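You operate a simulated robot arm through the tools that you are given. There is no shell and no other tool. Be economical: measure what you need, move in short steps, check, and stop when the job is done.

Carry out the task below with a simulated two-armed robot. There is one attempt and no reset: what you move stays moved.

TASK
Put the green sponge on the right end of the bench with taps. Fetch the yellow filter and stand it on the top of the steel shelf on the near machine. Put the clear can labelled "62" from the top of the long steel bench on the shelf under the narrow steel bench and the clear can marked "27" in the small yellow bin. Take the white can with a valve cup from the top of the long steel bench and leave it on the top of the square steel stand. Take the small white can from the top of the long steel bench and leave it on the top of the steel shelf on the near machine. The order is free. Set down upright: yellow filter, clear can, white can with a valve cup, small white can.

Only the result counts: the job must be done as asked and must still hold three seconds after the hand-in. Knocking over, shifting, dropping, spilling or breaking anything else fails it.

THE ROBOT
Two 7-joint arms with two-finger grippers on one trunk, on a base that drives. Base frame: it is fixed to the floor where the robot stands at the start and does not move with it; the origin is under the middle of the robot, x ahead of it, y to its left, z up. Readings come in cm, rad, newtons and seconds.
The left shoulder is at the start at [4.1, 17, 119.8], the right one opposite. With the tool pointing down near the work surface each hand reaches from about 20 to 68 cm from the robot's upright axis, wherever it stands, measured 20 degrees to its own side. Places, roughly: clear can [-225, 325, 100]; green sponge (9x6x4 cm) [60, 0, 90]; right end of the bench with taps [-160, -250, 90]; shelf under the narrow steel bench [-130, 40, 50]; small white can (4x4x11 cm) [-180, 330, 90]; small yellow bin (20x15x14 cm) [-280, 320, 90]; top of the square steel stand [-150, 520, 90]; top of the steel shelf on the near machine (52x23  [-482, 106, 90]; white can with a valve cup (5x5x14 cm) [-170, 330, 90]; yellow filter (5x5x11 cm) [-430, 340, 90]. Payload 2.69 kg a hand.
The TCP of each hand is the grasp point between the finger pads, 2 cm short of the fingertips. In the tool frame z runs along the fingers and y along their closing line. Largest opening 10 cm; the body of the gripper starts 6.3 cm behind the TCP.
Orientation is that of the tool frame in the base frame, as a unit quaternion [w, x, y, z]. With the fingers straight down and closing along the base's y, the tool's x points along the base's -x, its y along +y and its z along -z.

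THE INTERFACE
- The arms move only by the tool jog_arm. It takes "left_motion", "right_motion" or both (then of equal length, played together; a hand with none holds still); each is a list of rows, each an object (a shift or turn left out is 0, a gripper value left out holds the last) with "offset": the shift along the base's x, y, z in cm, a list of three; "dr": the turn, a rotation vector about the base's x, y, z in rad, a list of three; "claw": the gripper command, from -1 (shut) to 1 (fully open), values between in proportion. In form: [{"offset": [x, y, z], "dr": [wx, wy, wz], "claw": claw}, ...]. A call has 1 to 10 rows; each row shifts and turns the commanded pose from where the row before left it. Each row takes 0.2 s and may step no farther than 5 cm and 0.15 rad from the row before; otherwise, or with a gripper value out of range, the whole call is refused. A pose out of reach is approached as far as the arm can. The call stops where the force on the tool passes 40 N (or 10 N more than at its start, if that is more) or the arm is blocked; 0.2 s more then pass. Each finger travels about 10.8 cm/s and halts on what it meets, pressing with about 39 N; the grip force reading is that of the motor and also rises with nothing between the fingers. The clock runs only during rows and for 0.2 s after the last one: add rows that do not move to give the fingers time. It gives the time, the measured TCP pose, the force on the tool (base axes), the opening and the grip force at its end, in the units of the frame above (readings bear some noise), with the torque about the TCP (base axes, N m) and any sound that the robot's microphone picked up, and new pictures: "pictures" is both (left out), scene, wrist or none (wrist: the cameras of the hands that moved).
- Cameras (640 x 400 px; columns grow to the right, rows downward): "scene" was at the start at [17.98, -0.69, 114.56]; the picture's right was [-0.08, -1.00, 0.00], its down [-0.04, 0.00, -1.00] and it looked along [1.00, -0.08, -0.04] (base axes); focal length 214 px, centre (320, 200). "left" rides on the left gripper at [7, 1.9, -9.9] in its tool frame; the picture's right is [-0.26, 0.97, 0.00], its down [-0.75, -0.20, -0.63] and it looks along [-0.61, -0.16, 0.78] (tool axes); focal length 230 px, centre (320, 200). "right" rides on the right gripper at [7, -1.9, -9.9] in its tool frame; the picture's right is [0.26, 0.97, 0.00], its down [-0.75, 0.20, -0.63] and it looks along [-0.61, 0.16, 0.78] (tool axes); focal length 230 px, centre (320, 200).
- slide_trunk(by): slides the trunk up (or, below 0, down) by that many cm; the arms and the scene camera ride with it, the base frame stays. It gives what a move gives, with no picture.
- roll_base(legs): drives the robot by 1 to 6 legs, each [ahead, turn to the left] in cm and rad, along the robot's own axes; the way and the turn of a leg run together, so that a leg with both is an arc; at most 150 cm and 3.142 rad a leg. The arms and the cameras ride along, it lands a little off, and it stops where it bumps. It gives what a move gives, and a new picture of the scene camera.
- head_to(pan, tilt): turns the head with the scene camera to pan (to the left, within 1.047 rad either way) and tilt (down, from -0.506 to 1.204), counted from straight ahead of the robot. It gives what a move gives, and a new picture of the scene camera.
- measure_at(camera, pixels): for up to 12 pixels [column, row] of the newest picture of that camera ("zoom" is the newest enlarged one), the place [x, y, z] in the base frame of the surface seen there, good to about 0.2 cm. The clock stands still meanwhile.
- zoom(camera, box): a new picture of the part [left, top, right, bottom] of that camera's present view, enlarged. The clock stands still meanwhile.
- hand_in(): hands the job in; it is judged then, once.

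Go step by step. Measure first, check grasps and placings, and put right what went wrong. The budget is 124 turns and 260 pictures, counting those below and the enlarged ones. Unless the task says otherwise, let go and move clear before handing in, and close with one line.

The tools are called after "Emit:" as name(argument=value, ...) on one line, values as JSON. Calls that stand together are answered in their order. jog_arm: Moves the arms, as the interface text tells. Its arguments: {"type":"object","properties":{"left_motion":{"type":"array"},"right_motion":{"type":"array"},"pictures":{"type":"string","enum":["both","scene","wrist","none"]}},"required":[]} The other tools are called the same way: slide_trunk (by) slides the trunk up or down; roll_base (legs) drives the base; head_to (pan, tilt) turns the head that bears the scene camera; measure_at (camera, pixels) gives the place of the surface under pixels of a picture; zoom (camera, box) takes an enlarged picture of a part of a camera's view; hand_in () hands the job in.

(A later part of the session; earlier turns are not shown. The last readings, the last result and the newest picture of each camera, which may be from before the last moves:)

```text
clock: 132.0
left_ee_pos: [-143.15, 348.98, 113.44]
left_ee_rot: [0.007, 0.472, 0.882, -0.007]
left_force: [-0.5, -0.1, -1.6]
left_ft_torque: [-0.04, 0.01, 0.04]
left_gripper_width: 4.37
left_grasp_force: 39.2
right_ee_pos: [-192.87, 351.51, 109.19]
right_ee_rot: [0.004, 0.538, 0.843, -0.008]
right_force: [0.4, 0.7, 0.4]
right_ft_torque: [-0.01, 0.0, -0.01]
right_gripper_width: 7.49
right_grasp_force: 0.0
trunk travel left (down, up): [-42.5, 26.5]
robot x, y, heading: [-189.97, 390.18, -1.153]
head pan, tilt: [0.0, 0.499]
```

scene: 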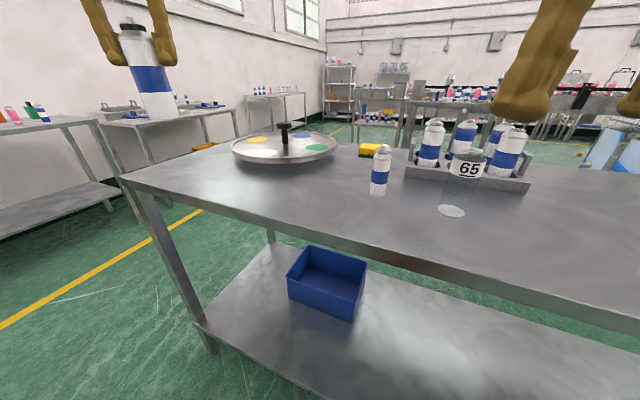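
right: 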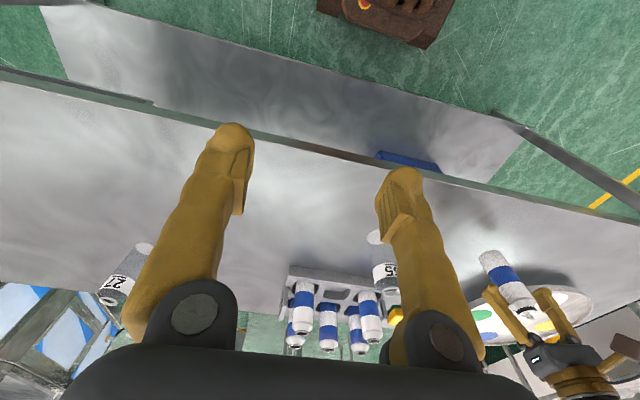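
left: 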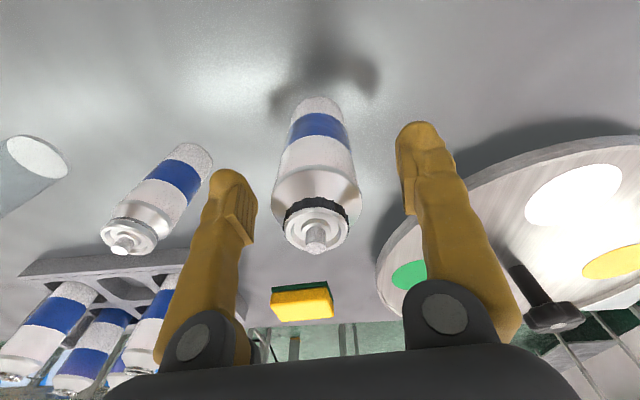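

Next I'll move the right hand above the small can at (-177,330.6).

Emit:
jog_arm(right_motion=[{"offset": [1.2, -1.6, 0]}, {"offset": [2, -2.6, 0]}, {"offset": [2.3, -3, 0]}, {"offset": [2.3, -3, 0]}, {"offset": [2.3, -3, 0]}, {"offset": [2.3, -3, 0]}, {"offset": [2.3, -3, 0]}, {"offset": [1, -1.5, 0]}, {"offset": [0, 0, 0]}], left_motion=[{"offset": [0, 0, 0]}, {"offset": [0, 0, 0]}, {"offset": [0, 0, 0]}, {"offset": [0, 0, 0]}, {"offset": [0, 0, 0]}, {"offset": [0, 0, 0]}, {"offset": [0, 0, 0]}, {"offset": [0, 0, 0]}, {"offset": [0, 0, 0]}], pictures="wrist")

```text
clock: 134.0
left_ee_pos: [-143.78, 350.57, 114.31]
left_ee_rot: [0.013, 0.472, 0.881, -0.011]
left_force: [0.7, 0.1, -1.3]
left_ft_torque: [0.01, 0.01, -0.03]
left_gripper_width: 4.33
left_grasp_force: 39.3
right_ee_pos: [-177.77, 332.24, 109.7]
right_ee_rot: [0.009, 0.538, 0.843, -0.013]
right_force: [0.3, 0.2, 0.5]
right_ft_torque: [-0.03, -0.02, -0.01]
right_gripper_width: 7.52
right_grasp_force: 0.1
trunk travel left (down, up): [-42.5, 26.5]
robot x, y, heading: [-190.32, 389.6, -1.151]
head pan, tilt: [0.0, 0.499]
```

right: 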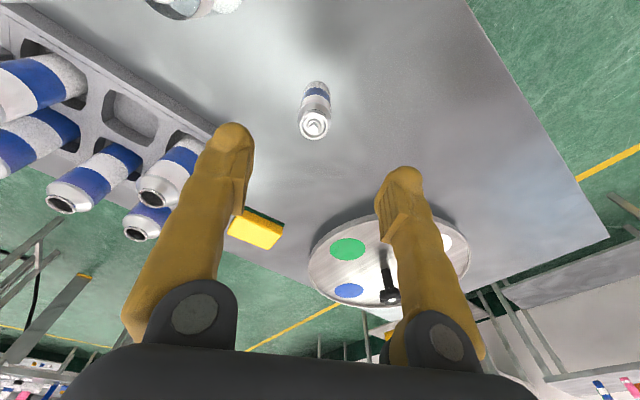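
left: 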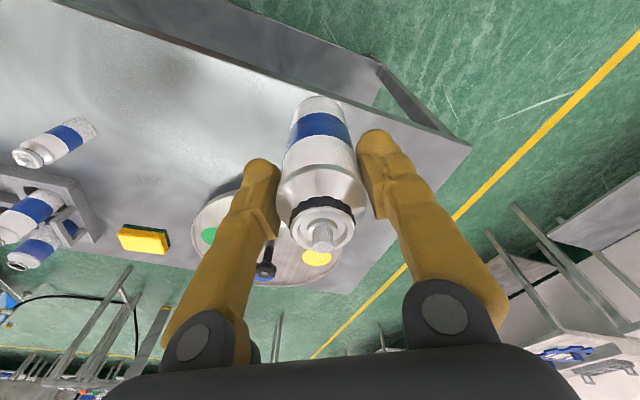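

The small can is at (315,110) in the right picture, nearly under the hand. I'll measure it for the final alignment.

Emit:
measure_at(camera="right", pixels=[[314, 127], [300, 118], [329, 118], [316, 86], [315, 105]])

```text
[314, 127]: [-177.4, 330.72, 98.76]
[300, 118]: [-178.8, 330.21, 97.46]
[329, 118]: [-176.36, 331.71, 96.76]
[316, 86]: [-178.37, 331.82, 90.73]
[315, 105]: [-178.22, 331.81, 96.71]
```

The can's axis is about (-177.5,330.4) and its top is 99. I'll align and descend to TCP z≈94.3.

Emit:
jog_arm(right_motion=[{"offset": [0.1, -0.8, 0], "dr": [0.016, 0, 0]}, {"offset": [0.2, -1, -0.5], "dr": [0.016, 0, 0]}, {"offset": [0, 0, -2]}, {"offset": [0, 0, -3]}, {"offset": [0, 0, -3]}, {"offset": [0, 0, -2.5]}, {"offset": [0, 0, -2]}, {"offset": [0, 0, -1.5]}, {"offset": [0, 0, -0.8]}, {"offset": [0, 0, 0]}], left_motion=[{"offset": [0, 0, 0]}, {"offset": [0, 0, 0]}, {"offset": [0, 0, 0]}, {"offset": [0, 0, 0]}, {"offset": [0, 0, 0]}, {"offset": [0, 0, 0]}, {"offset": [0, 0, 0]}, {"offset": [0, 0, 0]}, {"offset": [0, 0, 0]}, {"offset": [0, 0, 0]}], pictures="wrist")

```text
clock: 134.7
left_ee_pos: [-144.76, 352.6, 115.6]
left_ee_rot: [0.022, 0.472, 0.881, -0.019]
left_force: [-0.4, 1.5, -1.0]
left_ft_torque: [-0.1, -0.06, 0.04]
left_gripper_width: 4.36
left_grasp_force: 38.6
right_ee_pos: [-178.4, 332.31, 110.71]
right_ee_rot: [0.012, 0.539, 0.842, -0.005]
right_force: [-0.5, 1.0, 0.8]
right_ft_torque: [-0.15, -0.08, -0.05]
right_gripper_width: 7.53
right_grasp_force: 0.1
trunk travel left (down, up): [-42.5, 26.5]
robot x, y, heading: [-190.19, 389.77, -1.151]
head pan, tilt: [0.0, 0.499]
stopped in row 3 (right hand): the arm was blocked; the commanded pose is now the measured one
```

right: 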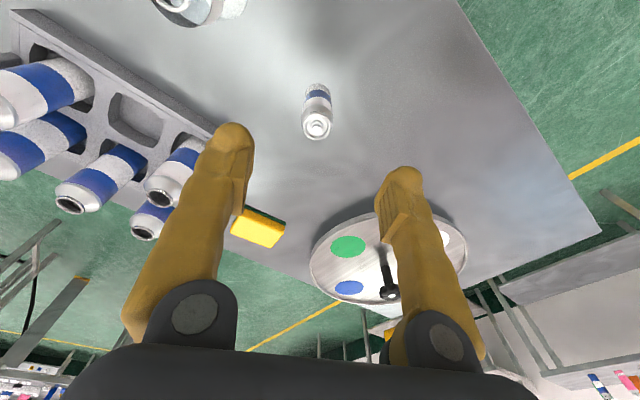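
left: 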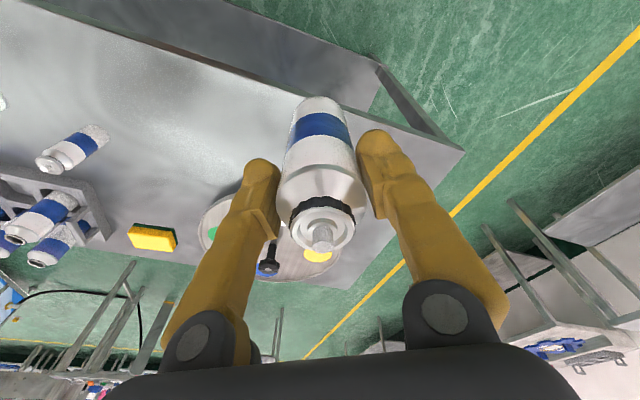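

The arms seem to press on each other again. I'll move the left hand, with the can, outward and back by about 13 cm.

Emit:
jog_arm(left_motion=[{"offset": [0.4, 1.2, 0]}, {"offset": [0.6, 1.8, 0]}, {"offset": [0.8, 2.2, 0]}, {"offset": [1, 2.2, 0]}, {"offset": [1.2, 2.2, 0]}, {"offset": [1.2, 1.5, 0]}, {"offset": [1.2, 1, 0]}, {"offset": [0, 0, 0]}], right_motion=[{"offset": [0, 0, 0]}, {"offset": [0, 0, 0]}, {"offset": [0, 0, 0]}, {"offset": [0, 0, 0]}, {"offset": [0, 0, 0]}, {"offset": [0, 0, 0]}, {"offset": [0, 0, 0]}, {"offset": [0, 0, 0]}], pictures="none")

```text
clock: 136.5
left_ee_pos: [-138.1, 364.24, 115.31]
left_ee_rot: [0.019, 0.471, 0.882, -0.015]
left_force: [0.2, -0.1, -1.9]
left_ft_torque: [0.02, 0.0, 0.02]
left_gripper_width: 4.33
left_grasp_force: 39.2
right_ee_pos: [-178.19, 331.84, 110.22]
right_ee_rot: [0.008, 0.539, 0.842, -0.003]
right_force: [0.1, -0.1, -0.3]
right_ft_torque: [-0.04, -0.02, -0.01]
right_gripper_width: 7.51
right_grasp_force: 0.0
trunk travel left (down, up): [-42.5, 26.5]
robot x, y, heading: [-190.16, 389.59, -1.151]
head pan, tilt: [0.0, 0.499]
```

Now the right hand: align (+0.7,-1.4) and descend to 94.3.

Emit:
jog_arm(right_motion=[{"offset": [0.3, -0.5, 0]}, {"offset": [0.3, -0.5, -1]}, {"offset": [0, -0.2, -2]}, {"offset": [0, 0, -2.5]}, {"offset": [0, 0, -2.5]}, {"offset": [0, 0, -2.5]}, {"offset": [0, 0, -2.5]}, {"offset": [0, 0, -1.7]}, {"offset": [0, 0, -1]}, {"offset": [0, 0, 0]}], left_motion=[{"offset": [0, 0, 0]}, {"offset": [0, 0, 0]}, {"offset": [0, 0, 0]}, {"offset": [0, 0, 0]}, {"offset": [0, 0, 0]}, {"offset": [0, 0, 0]}, {"offset": [0, 0, 0]}, {"offset": [0, 0, 0]}, {"offset": [0, 0, 0]}, {"offset": [0, 0, 0]}], pictures="wrist")

```text
clock: 137.2
left_ee_pos: [-139.1, 366.41, 116.18]
left_ee_rot: [0.027, 0.471, 0.882, -0.024]
left_force: [-0.4, 0.9, -1.4]
left_ft_torque: [-0.08, -0.06, 0.01]
left_gripper_width: 4.32
left_grasp_force: 38.7
right_ee_pos: [-178.33, 332.9, 110.21]
right_ee_rot: [0.019, 0.538, 0.843, -0.01]
right_force: [0.0, 1.1, -0.2]
right_ft_torque: [-0.11, -0.08, 0.01]
right_gripper_width: 7.48
right_grasp_force: 0.0
trunk travel left (down, up): [-42.5, 26.5]
robot x, y, heading: [-190.35, 390.08, -1.151]
head pan, tilt: [0.0, 0.499]
stopped in row 3 (right hand): the arm was blocked; the commanded pose is now the measured one
```

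right: 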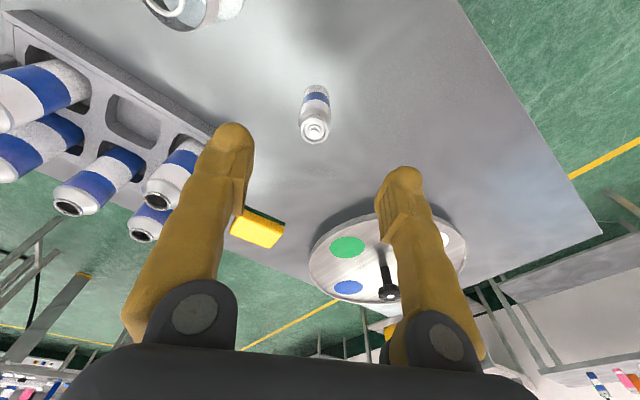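
left: 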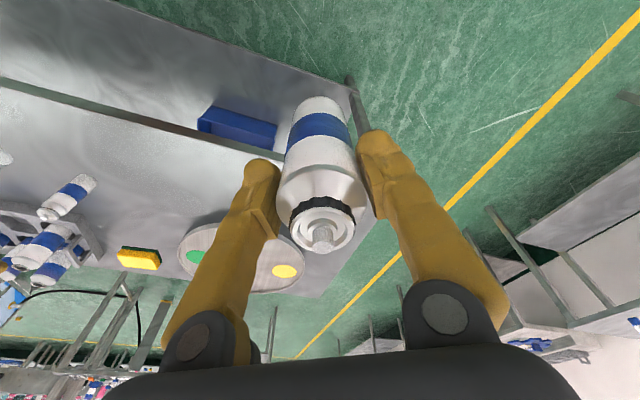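

The right arm stops at about 57 cm ahead, the same figure as at the first bench, so this is a reach limit at this height. I'll drive 7 cm closer, since the bench edge at y≈347 leaves room.

Emit:
roll_base(legs=[[7, 0]])

Emit:
jog_arm(right_motion=[{"offset": [0, 0, 0]}, {"offset": [0, 0, 0], "dr": [0.02, 0.005, 0]}, {"offset": [0, 0, 0], "dr": [0.02, 0.005, 0]}, {"offset": [0, 0, 0]}], left_motion=[{"offset": [0, 0, 0]}, {"offset": [0, 0, 0]}, {"offset": [0, 0, 0]}, {"offset": [0, 0, 0]}], pictures="wrist")

```text
clock: 138.2
left_ee_pos: [-136.11, 359.72, 116.08]
left_ee_rot: [0.026, 0.471, 0.881, -0.023]
left_force: [-0.2, 0.3, -1.4]
left_ft_torque: [-0.01, -0.03, 0.04]
left_gripper_width: 4.29
left_grasp_force: 38.9
right_ee_pos: [-175.55, 326.33, 109.81]
right_ee_rot: [0.016, 0.539, 0.842, -0.009]
right_force: [0.6, 0.0, 0.1]
right_ft_torque: [0.0, -0.03, 0.03]
right_gripper_width: 7.5
right_grasp_force: 0.0
trunk travel left (down, up): [-42.5, 26.5]
robot x, y, heading: [-187.3, 383.46, -1.149]
head pan, tilt: [0.0, 0.499]
```

scene: 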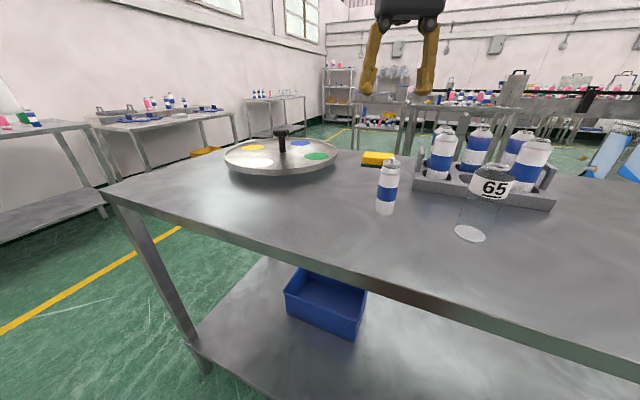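

```text
clock: 139.2
left_ee_pos: [-136.26, 360.29, 116.2]
left_ee_rot: [0.027, 0.472, 0.881, -0.023]
left_force: [-0.3, -0.3, -1.2]
left_ft_torque: [0.02, -0.01, 0.0]
left_gripper_width: 4.3
left_grasp_force: 39.2
right_ee_pos: [-175.74, 326.58, 110.08]
right_ee_rot: [0.003, 0.539, 0.842, 0.004]
right_force: [0.0, -0.2, -1.0]
right_ft_torque: [0.03, 0.02, 0.0]
right_gripper_width: 7.49
right_grasp_force: 0.0
trunk travel left (down, up): [-42.5, 26.5]
robot x, y, heading: [-187.25, 383.27, -1.148]
head pan, tilt: [0.0, 0.499]
```

right: 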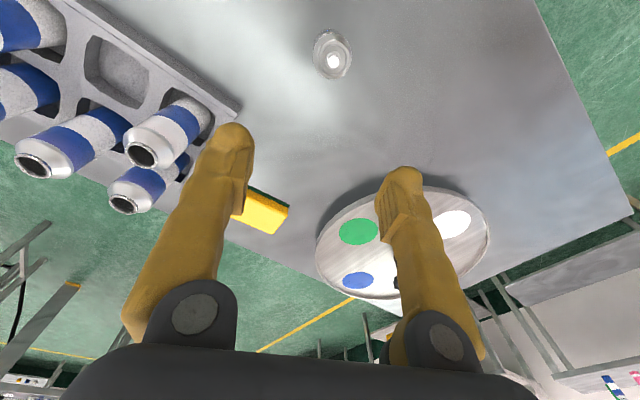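
left: 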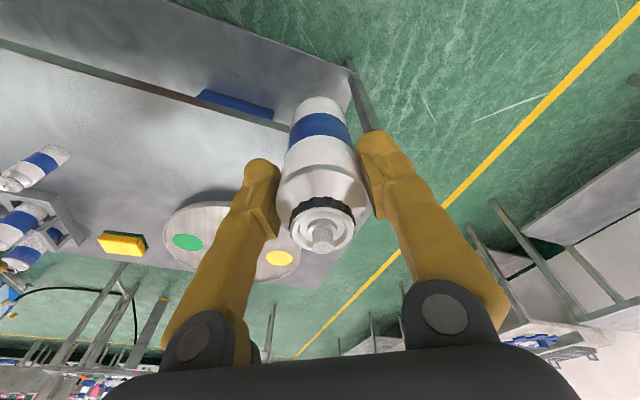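

Now I'll shift (-1.8,+4.0) at height, then descend.

Emit:
jog_arm(right_motion=[{"offset": [-0.6, 1.3, 0]}, {"offset": [-0.6, 1.4, 0]}, {"offset": [-0.6, 1.3, -0.5]}, {"offset": [0, 0, -2]}, {"offset": [0, 0, -2.5]}, {"offset": [0, 0, -3]}, {"offset": [0, 0, -2.7]}, {"offset": [0, 0, -2]}, {"offset": [0, 0, -2]}, {"offset": [0, 0, -0.8]}], left_motion=[{"offset": [0, 0, 0]}, {"offset": [0, 0, 0]}, {"offset": [0, 0, 0]}, {"offset": [0, 0, 0]}, {"offset": [0, 0, 0]}, {"offset": [0, 0, 0]}, {"offset": [0, 0, 0]}, {"offset": [0, 0, 0]}, {"offset": [0, 0, 0]}, {"offset": [0, 0, 0]}], pictures="wrist")

```text
clock: 141.4
left_ee_pos: [-136.34, 360.24, 116.21]
left_ee_rot: [0.028, 0.472, 0.881, -0.023]
left_force: [0.4, -0.1, -1.9]
left_ft_torque: [0.05, 0.01, -0.04]
left_gripper_width: 4.3
left_grasp_force: 39.0
right_ee_pos: [-177.61, 330.65, 94.69]
right_ee_rot: [0.003, 0.539, 0.842, 0.004]
right_force: [-0.2, 0.1, 0.2]
right_ft_torque: [0.02, 0.02, -0.01]
right_gripper_width: 7.49
right_grasp_force: 0.1
trunk travel left (down, up): [-42.5, 26.5]
robot x, y, heading: [-187.4, 383.39, -1.152]
head pan, tilt: [0.0, 0.499]
```

right: 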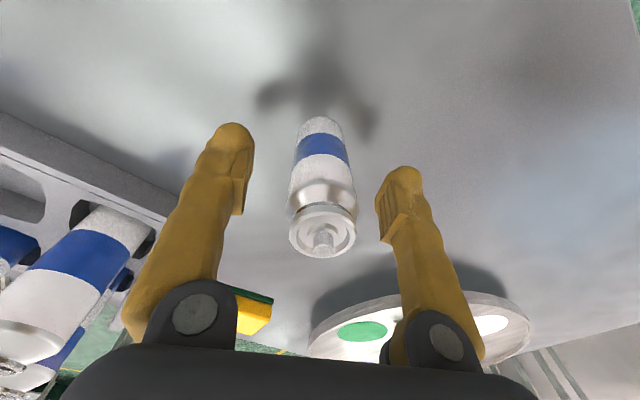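
left: 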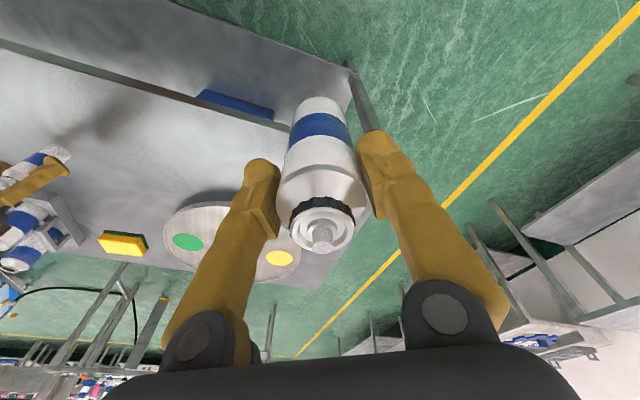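

The small can is centred between the fingers. I'll close and lift.

Emit:
jog_arm(right_motion=[{"offset": [0, 0, 0], "claw": 0.1}, {"offset": [0, 0, 0], "claw": -0.6}, {"offset": [0, 0, 0], "claw": -0.6}, {"offset": [0, 0, 1]}, {"offset": [0, 0, 2]}, {"offset": [0, 0, 3]}, {"offset": [0, 0.5, 3]}, {"offset": [0, 0.5, 3]}, {"offset": [0, 1, 3]}, {"offset": [0, 0, 0]}], left_motion=[{"offset": [0, 0, 0]}, {"offset": [0, 0, 0]}, {"offset": [0, 0, 0]}, {"offset": [0, 0, 0]}, {"offset": [0, 0, 0]}, {"offset": [0, 0, 0]}, {"offset": [0, 0, 0]}, {"offset": [0, 0, 0]}, {"offset": [0, 0, 0]}, {"offset": [0, 0, 0]}], pictures="wrist")

```text
clock: 143.6
left_ee_pos: [-136.29, 360.2, 116.25]
left_ee_rot: [0.029, 0.473, 0.881, -0.024]
left_force: [0.2, 0.3, -1.2]
left_ft_torque: [0.03, 0.0, 0.02]
left_gripper_width: 4.32
left_grasp_force: 39.2
right_ee_pos: [-177.57, 332.55, 109.84]
right_ee_rot: [0.003, 0.54, 0.842, 0.004]
right_force: [0.3, -0.7, -0.2]
right_ft_torque: [0.0, 0.02, 0.01]
right_gripper_width: 3.18
right_grasp_force: 39.0
trunk travel left (down, up): [-42.5, 26.5]
robot x, y, heading: [-187.64, 383.44, -1.153]
head pan, tilt: [0.0, 0.499]
```

right: 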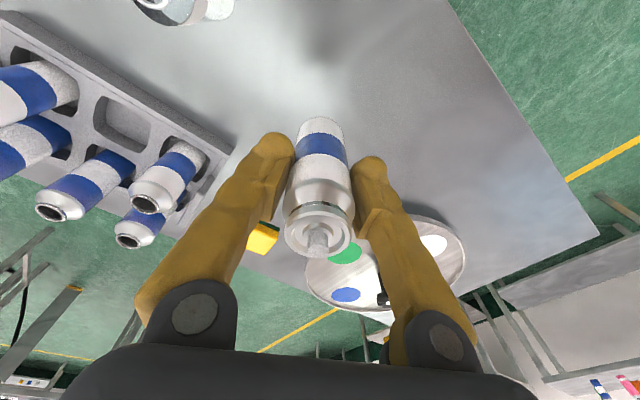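
left: 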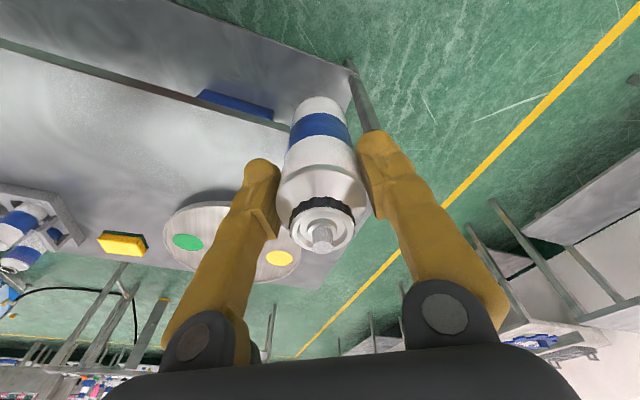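

The small can is held (3.2 cm) and raised. I'll retract the right hand to a carry pose, slightly higher.

Emit:
jog_arm(right_motion=[{"offset": [0, 0.5, 1]}, {"offset": [0, 1, 2]}, {"offset": [-0.5, 1.5, 1.5]}, {"offset": [-1.5, 1.5, 0]}, {"offset": [-2, 1.5, 0]}, {"offset": [-2, 1, 0]}, {"offset": [-2, 0.5, 0]}, {"offset": [-2, 0, 0]}, {"offset": [0, 0, 0]}], left_motion=[{"offset": [0, 0, 0]}, {"offset": [0, 0, 0]}, {"offset": [0, 0, 0]}, {"offset": [0, 0, 0]}, {"offset": [0, 0, 0]}, {"offset": [0, 0, 0]}, {"offset": [0, 0, 0]}, {"offset": [0, 0, 0]}, {"offset": [0, 0, 0]}], pictures="none")

Emit:
roll_base(legs=[[-25, 0], [0, 2.4]])

```text
clock: 145.6
left_ee_pos: [-136.23, 360.24, 116.17]
left_ee_rot: [0.027, 0.471, 0.881, -0.025]
left_force: [0.3, -0.8, -1.7]
left_ft_torque: [-0.03, 0.0, 0.04]
left_gripper_width: 4.33
left_grasp_force: 39.2
right_ee_pos: [-187.46, 340.04, 114.11]
right_ee_rot: [0.003, 0.538, 0.843, 0.004]
right_force: [0.0, -0.2, -0.8]
right_ft_torque: [-0.01, 0.02, 0.02]
right_gripper_width: 3.18
right_grasp_force: 39.2
trunk travel left (down, up): [-42.5, 26.5]
robot x, y, heading: [-187.71, 383.34, -1.149]
head pan, tilt: [0.0, 0.499]
```

```text
clock: 153.2
left_ee_pos: [-219.2, 457.32, 116.21]
left_ee_rot: [0.033, -0.65, 0.759, 0.016]
left_force: [-0.1, -0.8, -1.6]
left_ft_torque: [-0.01, 0.01, 0.04]
left_gripper_width: 4.3
left_grasp_force: 38.9
right_ee_pos: [-167.74, 437.58, 114.08]
right_ee_rot: [-0.003, -0.59, 0.807, 0.005]
right_force: [-0.3, -0.5, -0.6]
right_ft_torque: [0.0, -0.02, -0.01]
right_gripper_width: 3.15
right_grasp_force: 39.5
trunk travel left (down, up): [-42.5, 26.5]
robot x, y, heading: [-195.79, 405.39, 1.252]
head pan, tilt: [0.0, 0.499]
```

scene: 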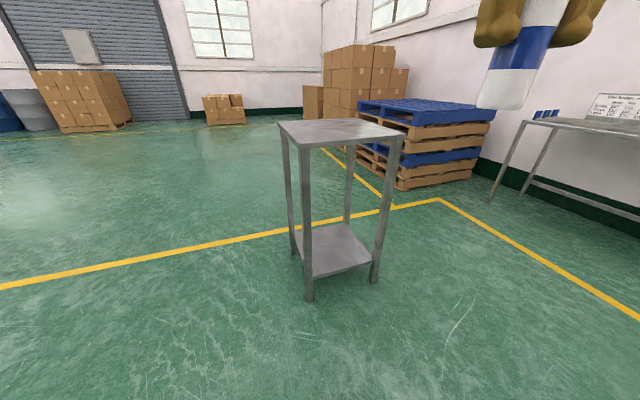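

Emit:
measure_at(camera="scene", pixels=[[283, 125], [303, 144], [398, 133], [345, 133], [360, 122], [308, 300], [376, 280]])

```text
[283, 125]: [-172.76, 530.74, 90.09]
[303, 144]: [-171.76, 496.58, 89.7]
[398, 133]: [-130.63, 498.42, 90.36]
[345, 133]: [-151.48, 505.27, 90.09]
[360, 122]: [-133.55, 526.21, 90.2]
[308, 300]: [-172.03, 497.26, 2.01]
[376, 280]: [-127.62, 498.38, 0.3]
```

The stand top spans x -172…-128, y 497…~540 at z=90.1, and it's empty. I'll turn right 0.2 and drive 59 cm to put it in the left arm's reach.

Emit:
roll_base(legs=[[0, -0.205], [59, 0]])

```text
clock: 157.4
left_ee_pos: [-178.56, 511.66, 116.86]
left_ee_rot: [0.042, -0.569, 0.821, 0.017]
left_force: [0.5, 0.3, -2.1]
left_ft_torque: [-0.01, 0.0, 0.02]
left_gripper_width: 4.32
left_grasp_force: 39.2
right_ee_pos: [-132.19, 481.88, 114.62]
right_ee_rot: [0.005, -0.504, 0.864, 0.007]
right_force: [1.5, -0.9, -0.7]
right_ft_torque: [-0.01, 0.02, 0.02]
right_gripper_width: 3.21
right_grasp_force: 39.6
trunk travel left (down, up): [-42.5, 26.5]
robot x, y, heading: [-165.55, 457.37, 1.042]
head pan, tilt: [0.0, 0.499]
```

scene: 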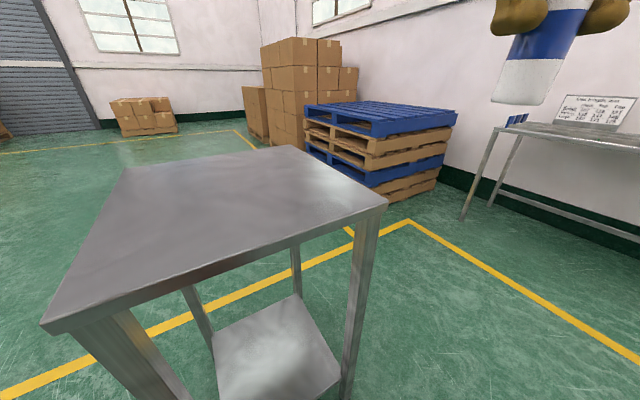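

I'm in place. I'll swing the tall can over the stand, straightening the tool.

Emit:
jog_arm(left_motion=[{"offset": [1.5, 0, 0], "dr": [-0.015, 0.01, 0]}, {"offset": [2.5, 0, 0], "dr": [-0.015, 0.01, 0]}, {"offset": [3, 0, 0], "dr": [-0.015, 0.01, 0]}, {"offset": [3, 0, 0], "dr": [-0.015, 0.01, 0]}, {"offset": [3, 0.2, -1], "dr": [-0.016, 0.01, 0]}, {"offset": [3, 0.2, -1.5]}, {"offset": [2.5, 0.2, -2]}, {"offset": [1.5, 0, -2]}, {"offset": [0, 0, -1.5]}, {"offset": [0, 0, 0]}], right_motion=[{"offset": [0, 0, 0]}, {"offset": [0, 0, 0]}, {"offset": [0, 0, 0]}, {"offset": [0, 0, 0]}, {"offset": [0, 0, 0]}, {"offset": [0, 0, 0]}, {"offset": [0, 0, 0]}, {"offset": [0, 0, 0]}, {"offset": [0, 0, 0]}, {"offset": [0, 0, 0]}])

```text
clock: 159.6
left_ee_pos: [-159.42, 510.51, 109.54]
left_ee_rot: [0.007, -0.57, 0.822, 0.003]
left_force: [0.2, -0.8, -1.2]
left_ft_torque: [-0.06, 0.04, -0.03]
left_gripper_width: 4.31
left_grasp_force: 38.7
right_ee_pos: [-133.37, 480.11, 113.58]
right_ee_rot: [-0.011, -0.504, 0.864, -0.001]
right_force: [-0.4, 0.1, 0.1]
right_ft_torque: [0.0, 0.02, -0.01]
right_gripper_width: 3.23
right_grasp_force: 38.8
trunk travel left (down, up): [-42.5, 26.5]
robot x, y, heading: [-165.7, 457.92, 1.046]
head pan, tilt: [0.0, 0.499]
```

scene: 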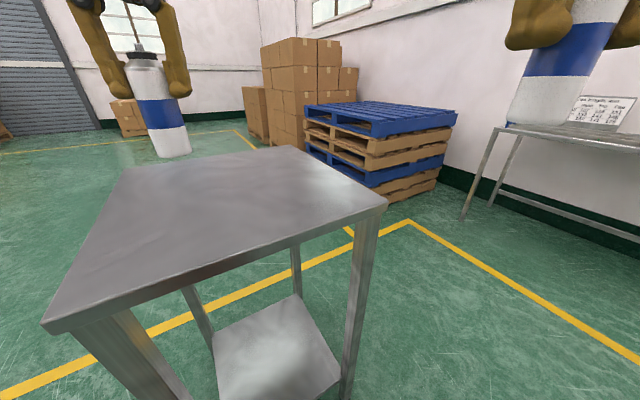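
right: 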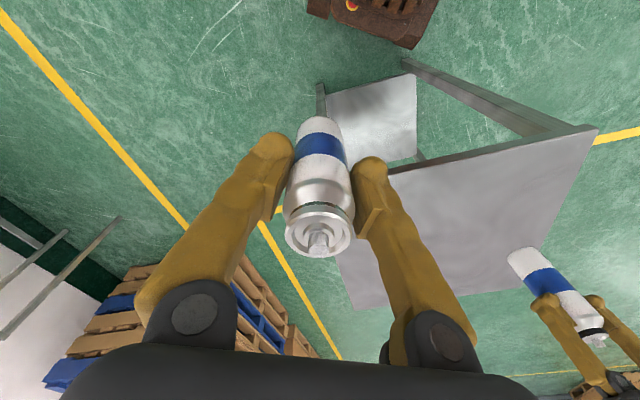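
left: 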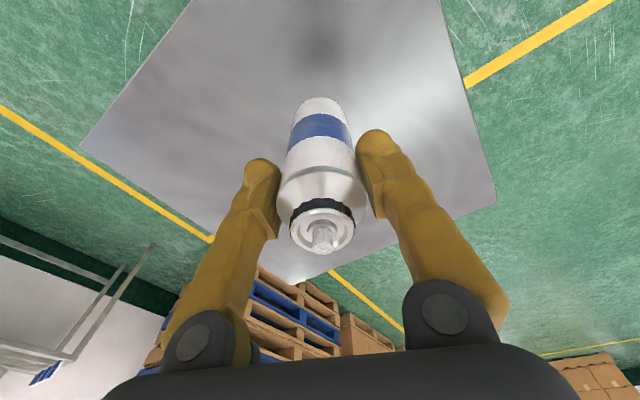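

It's over the stand, about 13 cm from the edges. I'll check the top height beneath and the can's bottom, then lower.

Emit:
measure_at(camera="left", pixels=[[310, 40], [270, 110], [400, 110], [320, 102], [320, 112]])

Emit:
jog_arm(left_motion=[{"offset": [0, 0, -1]}, {"offset": [0, 0, -2]}, {"offset": [0, 0, -2]}, {"offset": [0, 0, -2]}, {"offset": [0, 0, -1.5]}, {"offset": [0, 0, -0.7]}, {"offset": [0, 0, 0]}], right_motion=[{"offset": [0, 0, 0]}, {"offset": [0, 0, 0]}, {"offset": [0, 0, 0]}, {"offset": [0, 0, 0]}, {"offset": [0, 0, 0]}, {"offset": [0, 0, 0]}, {"offset": [0, 0, 0]}], pictures="none")

```text
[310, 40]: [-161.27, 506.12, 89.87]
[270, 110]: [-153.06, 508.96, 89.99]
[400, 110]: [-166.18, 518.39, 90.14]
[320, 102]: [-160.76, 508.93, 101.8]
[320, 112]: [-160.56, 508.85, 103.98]
```

```text
clock: 161.2
left_ee_pos: [-159.52, 510.54, 100.42]
left_ee_rot: [0.007, -0.57, 0.821, 0.004]
left_force: [-0.1, -0.1, -1.0]
left_ft_torque: [0.02, 0.02, -0.01]
left_gripper_width: 4.3
left_grasp_force: 39.3
right_ee_pos: [-133.22, 480.01, 113.55]
right_ee_rot: [-0.01, -0.504, 0.863, -0.001]
right_force: [-1.1, 0.4, 0.0]
right_ft_torque: [-0.02, 0.02, -0.01]
right_gripper_width: 3.22
right_grasp_force: 38.7
trunk travel left (down, up): [-42.5, 26.5]
robot x, y, heading: [-165.79, 457.64, 1.046]
head pan, tilt: [0.0, 0.499]
```

About 1 cm remains. I'll lower in fine steps and watch the force.

Emit:
jog_arm(left_motion=[{"offset": [0, 0, -0.4]}, {"offset": [0, 0, -0.4]}, {"offset": [0, 0, -0.3]}, {"offset": [0, 0, 0]}], right_motion=[{"offset": [0, 0, 0]}, {"offset": [0, 0, 0]}, {"offset": [0, 0, 0]}, {"offset": [0, 0, 0]}], pictures="wrist")

```text
clock: 162.2
left_ee_pos: [-159.45, 510.64, 99.33]
left_ee_rot: [0.008, -0.57, 0.822, 0.004]
left_force: [-1.5, -1.3, 11.0]
left_ft_torque: [0.05, 0.23, 0.03]
left_gripper_width: 4.27
left_grasp_force: 39.1
right_ee_pos: [-133.32, 479.88, 113.55]
right_ee_rot: [-0.01, -0.503, 0.864, -0.001]
right_force: [-0.6, 0.4, -0.2]
right_ft_torque: [0.05, -0.04, 0.03]
right_gripper_width: 3.26
right_grasp_force: 39.0
trunk travel left (down, up): [-42.5, 26.5]
robot x, y, heading: [-165.71, 457.49, 1.043]
head pan, tilt: [0.0, 0.499]
```

right: 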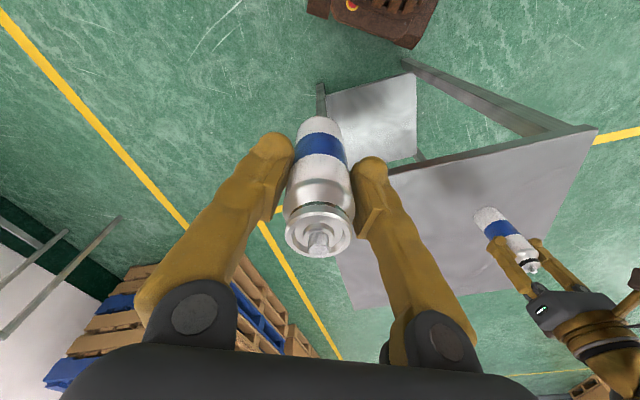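
left: 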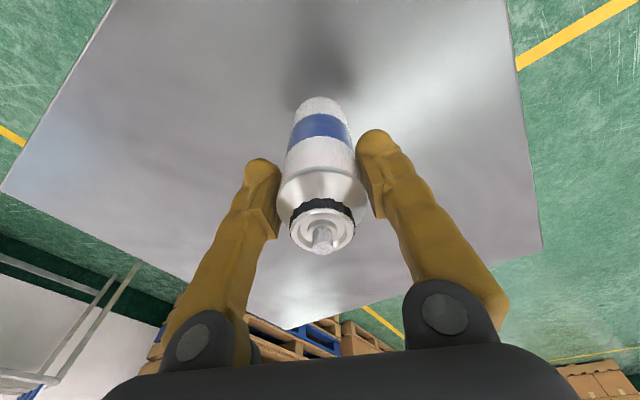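

Contact reads 11 N up, so the can is on the stand. I'll open gently and rise.

Emit:
jog_arm(left_motion=[{"offset": [0, 0, 0.2], "claw": -0.05}, {"offset": [0, 0, 0], "claw": 0.2}, {"offset": [0, 0, 0], "claw": 0.6}, {"offset": [0, 0, 0.5]}, {"offset": [0, 0, 2]}, {"offset": [0, 0, 3]}, {"offset": [0, 0, 3.5]}, {"offset": [0, 0, 3.5]}, {"offset": [0, 0, 3]}, {"offset": [0, 0, 0]}], right_motion=[{"offset": [0, 0, 0]}, {"offset": [0, 0, 0]}, {"offset": [0, 0, 0]}, {"offset": [0, 0, 0]}, {"offset": [0, 0, 0]}, {"offset": [0, 0, 0]}, {"offset": [0, 0, 0]}, {"offset": [0, 0, 0]}, {"offset": [0, 0, 0]}, {"offset": [0, 0, 0]}], pictures="wrist")

```text
clock: 164.4
left_ee_pos: [-159.25, 510.65, 114.82]
left_ee_rot: [0.008, -0.57, 0.821, 0.003]
left_force: [-0.1, 0.3, 0.0]
left_ft_torque: [-0.05, 0.01, 0.0]
left_gripper_width: 8.0
left_grasp_force: 0.0
right_ee_pos: [-133.25, 480.03, 113.61]
right_ee_rot: [-0.011, -0.504, 0.864, 0.0]
right_force: [-0.2, -0.4, -0.5]
right_ft_torque: [0.01, 0.0, -0.04]
right_gripper_width: 3.24
right_grasp_force: 39.1
trunk travel left (down, up): [-42.5, 26.5]
robot x, y, heading: [-165.59, 457.43, 1.042]
head pan, tilt: [0.0, 0.499]
```

right: 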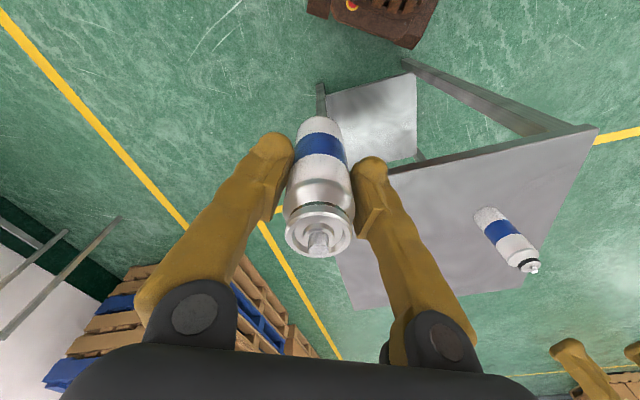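
left: 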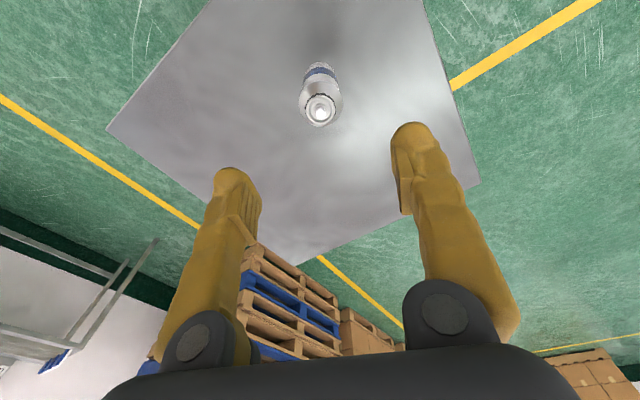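

The tall can stands upright on the square stand. With the small can in the right hand, I'll back off and turn left toward the filter's area.

Emit:
roll_base(legs=[[-35, 0], [0, 2.1]])

```text
clock: 167.2
left_ee_pos: [-179.78, 476.64, 116.63]
left_ee_rot: [0.022, -0.577, 0.816, 0.014]
left_force: [0.0, -0.5, 1.0]
left_ft_torque: [0.12, 0.01, -0.02]
left_gripper_width: 8.02
left_grasp_force: 0.0
right_ee_pos: [-153.42, 445.95, 111.68]
right_ee_rot: [-0.04, -0.512, 0.858, -0.016]
right_force: [-0.4, -1.0, 0.2]
right_ft_torque: [0.1, 0.02, 0.0]
right_gripper_width: 3.25
right_grasp_force: 39.1
trunk travel left (down, up): [-42.5, 26.5]
robot x, y, heading: [-183.07, 427.55, 1.057]
head pan, tilt: [0.0, 0.499]
stopped in leg 2: the robot was blocked; the commanded pose is now the measured one
```

scene: 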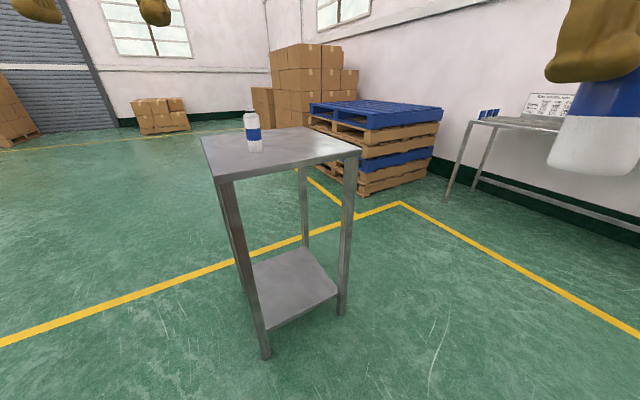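

The right hand has crept close to the body. I'll extend it before turning.

Emit:
jog_arm(right_motion=[{"offset": [1.2, 0.8, 0.5], "dr": [0.012, -0.01, 0]}, {"offset": [1.8, 1, 0.5], "dr": [0.012, -0.01, 0]}, {"offset": [1.8, 1, 0.5], "dr": [0.012, -0.01, 0]}, {"offset": [1.8, 1, 0.5], "dr": [0.012, -0.01, 0]}, {"offset": [1.8, 1, 0.5], "dr": [0.012, -0.01, 0]}, {"offset": [1.7, 1, 0.5]}, {"offset": [0, 0, 0]}], left_motion=[{"offset": [0, 0, 0]}, {"offset": [0, 0, 0]}, {"offset": [0, 0, 0]}, {"offset": [0, 0, 0]}, {"offset": [0, 0, 0]}, {"offset": [0, 0, 0]}, {"offset": [0, 0, 0]}], pictures="none")

Emit:
roll_base(legs=[[0, 2.1]])

```text
clock: 168.8
left_ee_pos: [-179.69, 477.12, 116.25]
left_ee_rot: [0.021, -0.577, 0.816, 0.012]
left_force: [-0.5, 0.0, -0.3]
left_ft_torque: [-0.02, 0.01, -0.01]
left_gripper_width: 8.01
left_grasp_force: 0.1
right_ee_pos: [-143.14, 452.92, 116.49]
right_ee_rot: [0.026, -0.512, 0.859, 0.011]
right_force: [0.0, 0.1, 0.4]
right_ft_torque: [-0.02, 0.0, 0.01]
right_gripper_width: 3.25
right_grasp_force: 38.8
trunk travel left (down, up): [-42.5, 26.5]
robot x, y, heading: [-183.26, 427.29, 1.06]
head pan, tilt: [0.0, 0.499]
```

```text
clock: 174.2
left_ee_pos: [-228.89, 406.99, 116.25]
left_ee_rot: [0.001, 0.997, 0.075, -0.024]
left_force: [-0.1, -0.2, 0.9]
left_ft_torque: [0.01, -0.04, 0.02]
left_gripper_width: 7.98
left_grasp_force: 0.1
right_ee_pos: [-224.66, 450.68, 116.46]
right_ee_rot: [-0.003, 1.0, -0.003, -0.028]
right_force: [-0.2, 0.4, -0.7]
right_ft_torque: [0.0, 0.01, -0.04]
right_gripper_width: 3.24
right_grasp_force: 38.8
trunk travel left (down, up): [-42.5, 26.5]
robot x, y, heading: [-183.04, 428.45, 3.119]
head pan, tilt: [0.0, 0.499]
```

scene: 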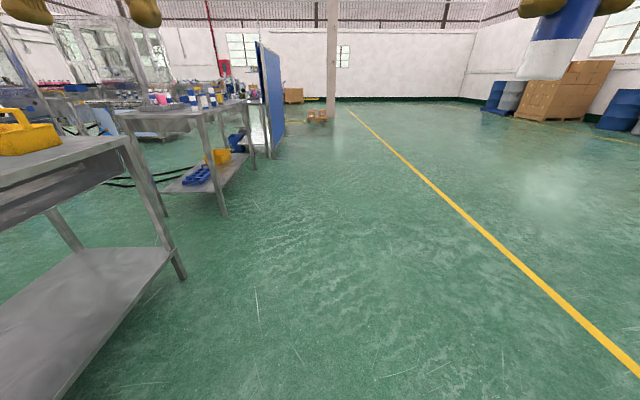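

The next bench with the blue shelf items is ahead-left at about (190,115). I'll drive on and look left at it.

Emit:
roll_base(legs=[[110, 0]])

Emit:
head_to(pan=0.7, tilt=0.35)

```text
clock: 179.8
left_ee_pos: [-336.78, 407.8, 117.05]
left_ee_rot: [-0.001, 0.996, 0.083, -0.032]
left_force: [0.6, -1.2, -0.1]
left_ft_torque: [0.0, -0.03, 0.01]
left_gripper_width: 8.0
left_grasp_force: 0.0
right_ee_pos: [-333.22, 451.43, 117.07]
right_ee_rot: [-0.002, 0.999, 0.005, -0.035]
right_force: [0.2, -0.4, -1.1]
right_ft_torque: [-0.01, 0.0, -0.02]
right_gripper_width: 3.27
right_grasp_force: 38.6
trunk travel left (down, up): [-42.5, 26.5]
robot x, y, heading: [-293.07, 429.86, 3.134]
head pan, tilt: [0.0, 0.499]
```

scene: 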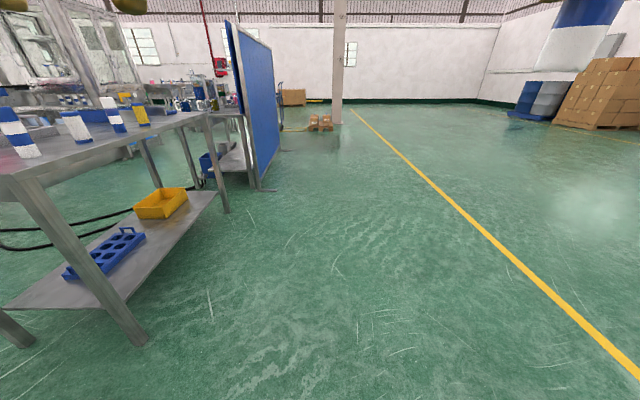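

```text
clock: 180.9
left_ee_pos: [-334.91, 407.6, 117.69]
left_ee_rot: [-0.001, 0.996, 0.083, -0.039]
left_force: [0.0, 0.0, -0.2]
left_ft_torque: [-0.03, 0.0, -0.01]
left_gripper_width: 8.0
left_grasp_force: 0.0
right_ee_pos: [-331.11, 451.45, 116.15]
right_ee_rot: [-0.003, 1.0, 0.005, -0.021]
right_force: [0.6, -0.4, -0.1]
right_ft_torque: [-0.02, 0.0, 0.01]
right_gripper_width: 3.25
right_grasp_force: 39.0
trunk travel left (down, up): [-42.5, 26.5]
robot x, y, heading: [-293.43, 430.14, 3.133]
head pan, tilt: [0.7, 0.351]
```

scene: 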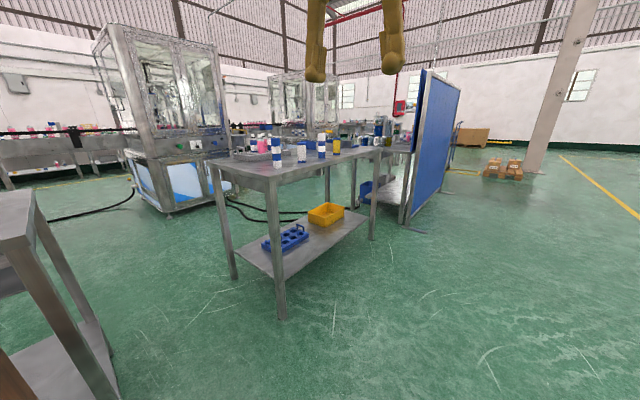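

The yellow filter appears at about (336,146) on this second bench, and the machine is at (165,120). I'll zoom and measure.

Emit:
zoom(camera="scene", box=[200, 100, 430, 244])

Emit:
measure_at(camera="scene", pixels=[[270, 173], [336, 147], [375, 152], [283, 310], [235, 275], [370, 235], [210, 160], [135, 150], [170, 205], [405, 160], [412, 222]])

```text
2.78 times, centred on (315, 172) of scene
```

zoom: 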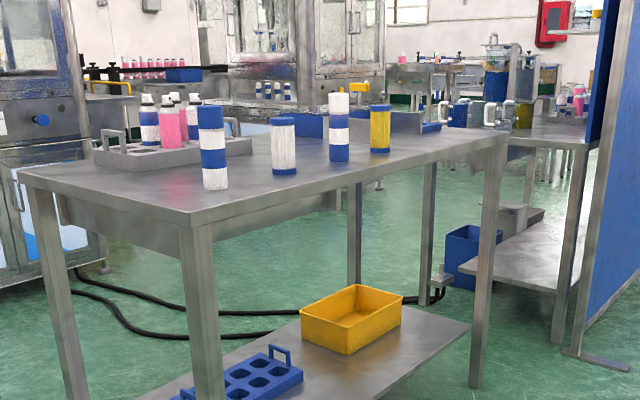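

```text
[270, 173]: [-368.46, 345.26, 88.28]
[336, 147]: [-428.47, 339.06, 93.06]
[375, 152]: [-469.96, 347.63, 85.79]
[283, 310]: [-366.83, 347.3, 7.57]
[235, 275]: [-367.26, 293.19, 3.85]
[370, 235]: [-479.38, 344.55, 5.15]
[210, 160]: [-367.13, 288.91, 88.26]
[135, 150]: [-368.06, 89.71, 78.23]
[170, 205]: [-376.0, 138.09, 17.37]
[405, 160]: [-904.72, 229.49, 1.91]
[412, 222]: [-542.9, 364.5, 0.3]
```

The filter is at (-428.5,339), near the far edge (y=347) of the second bench. I'll drive to about (-445,397) and face -y.

Emit:
roll_base(legs=[[0, 0.22], [150, 0], [4, 0], [0, 1.36]])

Emit:
head_to(pan=0, tilt=0.5)

```text
clock: 183.0
left_ee_pos: [-328.69, 399.45, 115.14]
left_ee_rot: [0.005, 0.981, 0.194, 0.0]
left_force: [-0.1, 1.7, -0.2]
left_ft_torque: [-0.09, -0.05, 0.02]
left_gripper_width: 7.99
left_grasp_force: 0.1
right_ee_pos: [-334.61, 443.15, 113.58]
right_ee_rot: [-0.003, 0.993, 0.115, 0.021]
right_force: [0.3, 1.1, -0.9]
right_ft_torque: [-0.1, -0.02, 0.01]
right_gripper_width: 3.22
right_grasp_force: 39.3
trunk travel left (down, up): [-42.5, 26.5]
robot x, y, heading: [-296.56, 429.53, -2.924]
head pan, tilt: [0.7, 0.351]
stopped in leg 2: the robot was blocked; the commanded pose is now the measured one
```

scene: 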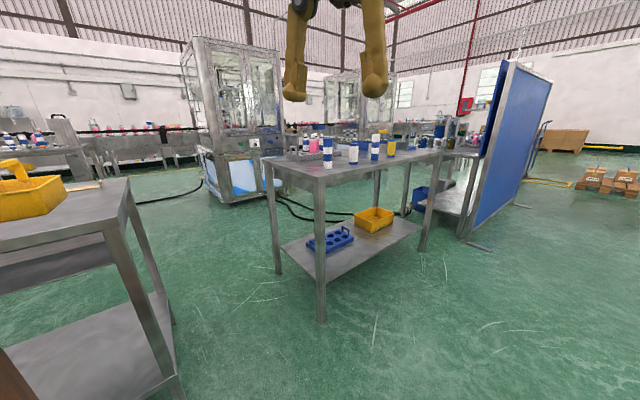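

```text
clock: 184.1
left_ee_pos: [-328.64, 399.02, 115.29]
left_ee_rot: [0.001, 0.981, 0.194, -0.002]
left_force: [-0.6, -0.4, -0.6]
left_ft_torque: [0.05, 0.01, 0.02]
left_gripper_width: 8.0
left_grasp_force: 0.2
right_ee_pos: [-334.65, 442.76, 113.61]
right_ee_rot: [-0.006, 0.993, 0.116, 0.019]
right_force: [-0.2, 0.0, -0.4]
right_ft_torque: [0.01, 0.02, 0.0]
right_gripper_width: 3.25
right_grasp_force: 38.8
trunk travel left (down, up): [-42.5, 26.5]
robot x, y, heading: [-296.47, 429.54, -2.928]
head pan, tilt: [0.0, 0.499]
```

scene: 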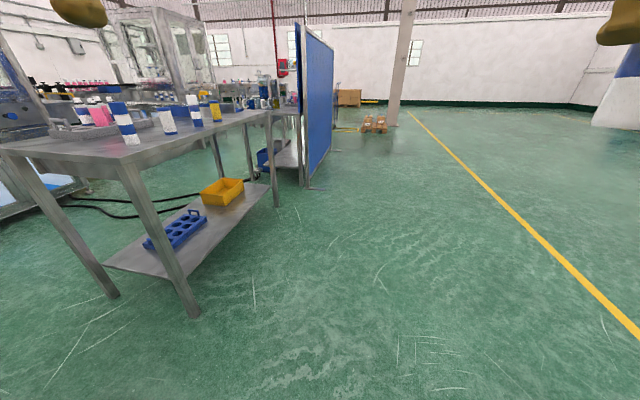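

Another stop, but both hands are still clear and held. I'll retry.

Emit:
roll_base(legs=[[150, 0], [0, 1.36]])

```text
clock: 191.9
left_ee_pos: [-468.48, 368.28, 114.42]
left_ee_rot: [-0.003, 0.979, 0.202, 0.017]
left_force: [0.4, 0.1, -0.2]
left_ft_torque: [-0.02, -0.01, 0.01]
left_gripper_width: 7.96
left_grasp_force: 0.1
right_ee_pos: [-474.5, 412.42, 113.7]
right_ee_rot: [-0.007, 0.992, 0.125, 0.026]
right_force: [0.5, 0.3, 0.5]
right_ft_torque: [-0.01, 0.02, -0.01]
right_gripper_width: 3.22
right_grasp_force: 39.0
trunk travel left (down, up): [-42.5, 26.5]
robot x, y, heading: [-440.21, 398.22, -2.906]
head pan, tilt: [0.0, 0.499]
stopped in leg 2: the robot was blocked; the commanded pose is now the measured one
```

scene: 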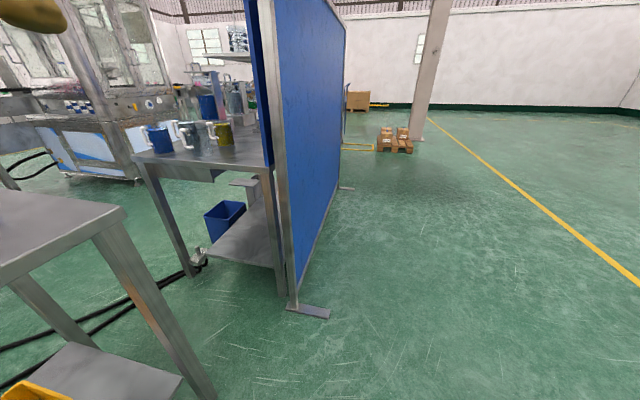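

I'm at (-440,398), but the turn stopped. I'll extend both hands ahead 10 cm, level them, and then turn.

Emit:
jog_arm(right_motion=[{"offset": [-1.3, -0.3, 0], "dr": [-0.005, 0.012, 0]}, {"offset": [-2, -0.5, 0], "dr": [-0.005, 0.013, 0]}, {"offset": [-2, -0.5, 0.5], "dr": [-0.005, 0.012, 0]}, {"offset": [-2, -0.5, 0.5], "dr": [-0.005, 0.013, 0]}, {"offset": [-2, -0.5, 0.5]}, {"offset": [-2, -0.5, 0.5]}, {"offset": [0, 0, 0]}], left_motion=[{"offset": [-1.3, -0.3, 0], "dr": [-0.003, 0.01, 0]}, {"offset": [-1.5, -0.5, 0], "dr": [-0.005, 0.01, 0]}, {"offset": [-1.5, -0.5, 0], "dr": [-0.005, 0.012, 0]}, {"offset": [-1.5, -0.5, 0]}, {"offset": [-1.5, -0.5, 0]}, {"offset": [-1.5, -0.5, 0]}, {"offset": [0, 0, 0]}], pictures="none")

Emit:
roll_base(legs=[[0, 1.34]])

```text
clock: 193.5
left_ee_pos: [-478.13, 365.23, 116.49]
left_ee_rot: [0.001, 0.979, 0.201, -0.036]
left_force: [0.1, -0.8, -0.3]
left_ft_torque: [0.0, -0.01, 0.02]
left_gripper_width: 8.01
left_grasp_force: 0.1
left hand out of reach, approached as far as the arm can: row 1
right_ee_pos: [-486.14, 409.23, 117.55]
right_ee_rot: [0.004, 0.992, 0.123, -0.034]
right_force: [-0.5, 0.8, -0.4]
right_ft_torque: [0.0, 0.0, -0.03]
right_gripper_width: 3.25
right_grasp_force: 39.1
trunk travel left (down, up): [-42.5, 26.5]
robot x, y, heading: [-440.41, 398.42, -2.911]
head pan, tilt: [0.0, 0.499]
```

```text
clock: 197.3
left_ee_pos: [-416.58, 353.91, 116.58]
left_ee_rot: [0.023, 0.642, 0.766, -0.027]
left_force: [0.0, -0.6, 0.1]
left_ft_torque: [0.0, -0.02, 0.0]
left_gripper_width: 8.01
left_grasp_force: 0.1
right_ee_pos: [-461.29, 356.14, 117.47]
right_ee_rot: [0.023, 0.7, 0.714, -0.024]
right_force: [-0.1, -0.3, 0.1]
right_ft_torque: [-0.02, 0.02, -0.01]
right_gripper_width: 3.27
right_grasp_force: 39.3
trunk travel left (down, up): [-42.5, 26.5]
robot x, y, heading: [-440.99, 398.06, -1.567]
head pan, tilt: [0.0, 0.499]
```

scene: 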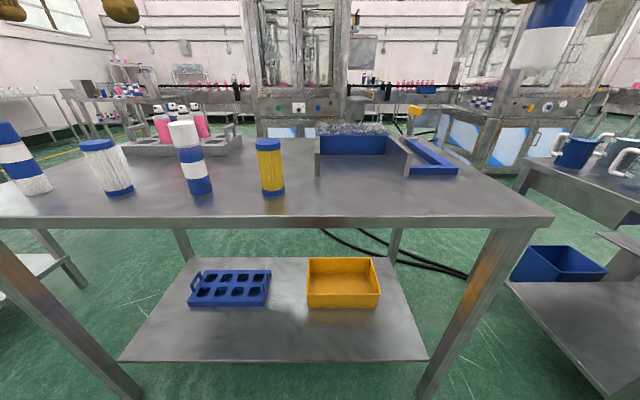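

The yellow filter is at (270,167), just ahead. I'll measure it and its neighbours.

Emit:
measure_at(camera="scene", pixels=[[268, 146], [258, 165], [284, 165], [272, 192], [186, 130], [200, 190], [270, 222], [320, 160], [300, 200]])

```text
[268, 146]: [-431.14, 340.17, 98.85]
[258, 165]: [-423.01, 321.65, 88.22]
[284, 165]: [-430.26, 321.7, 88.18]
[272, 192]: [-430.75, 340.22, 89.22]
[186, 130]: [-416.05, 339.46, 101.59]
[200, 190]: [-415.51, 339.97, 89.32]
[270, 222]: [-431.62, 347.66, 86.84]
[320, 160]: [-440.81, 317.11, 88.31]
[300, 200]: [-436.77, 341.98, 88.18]
```

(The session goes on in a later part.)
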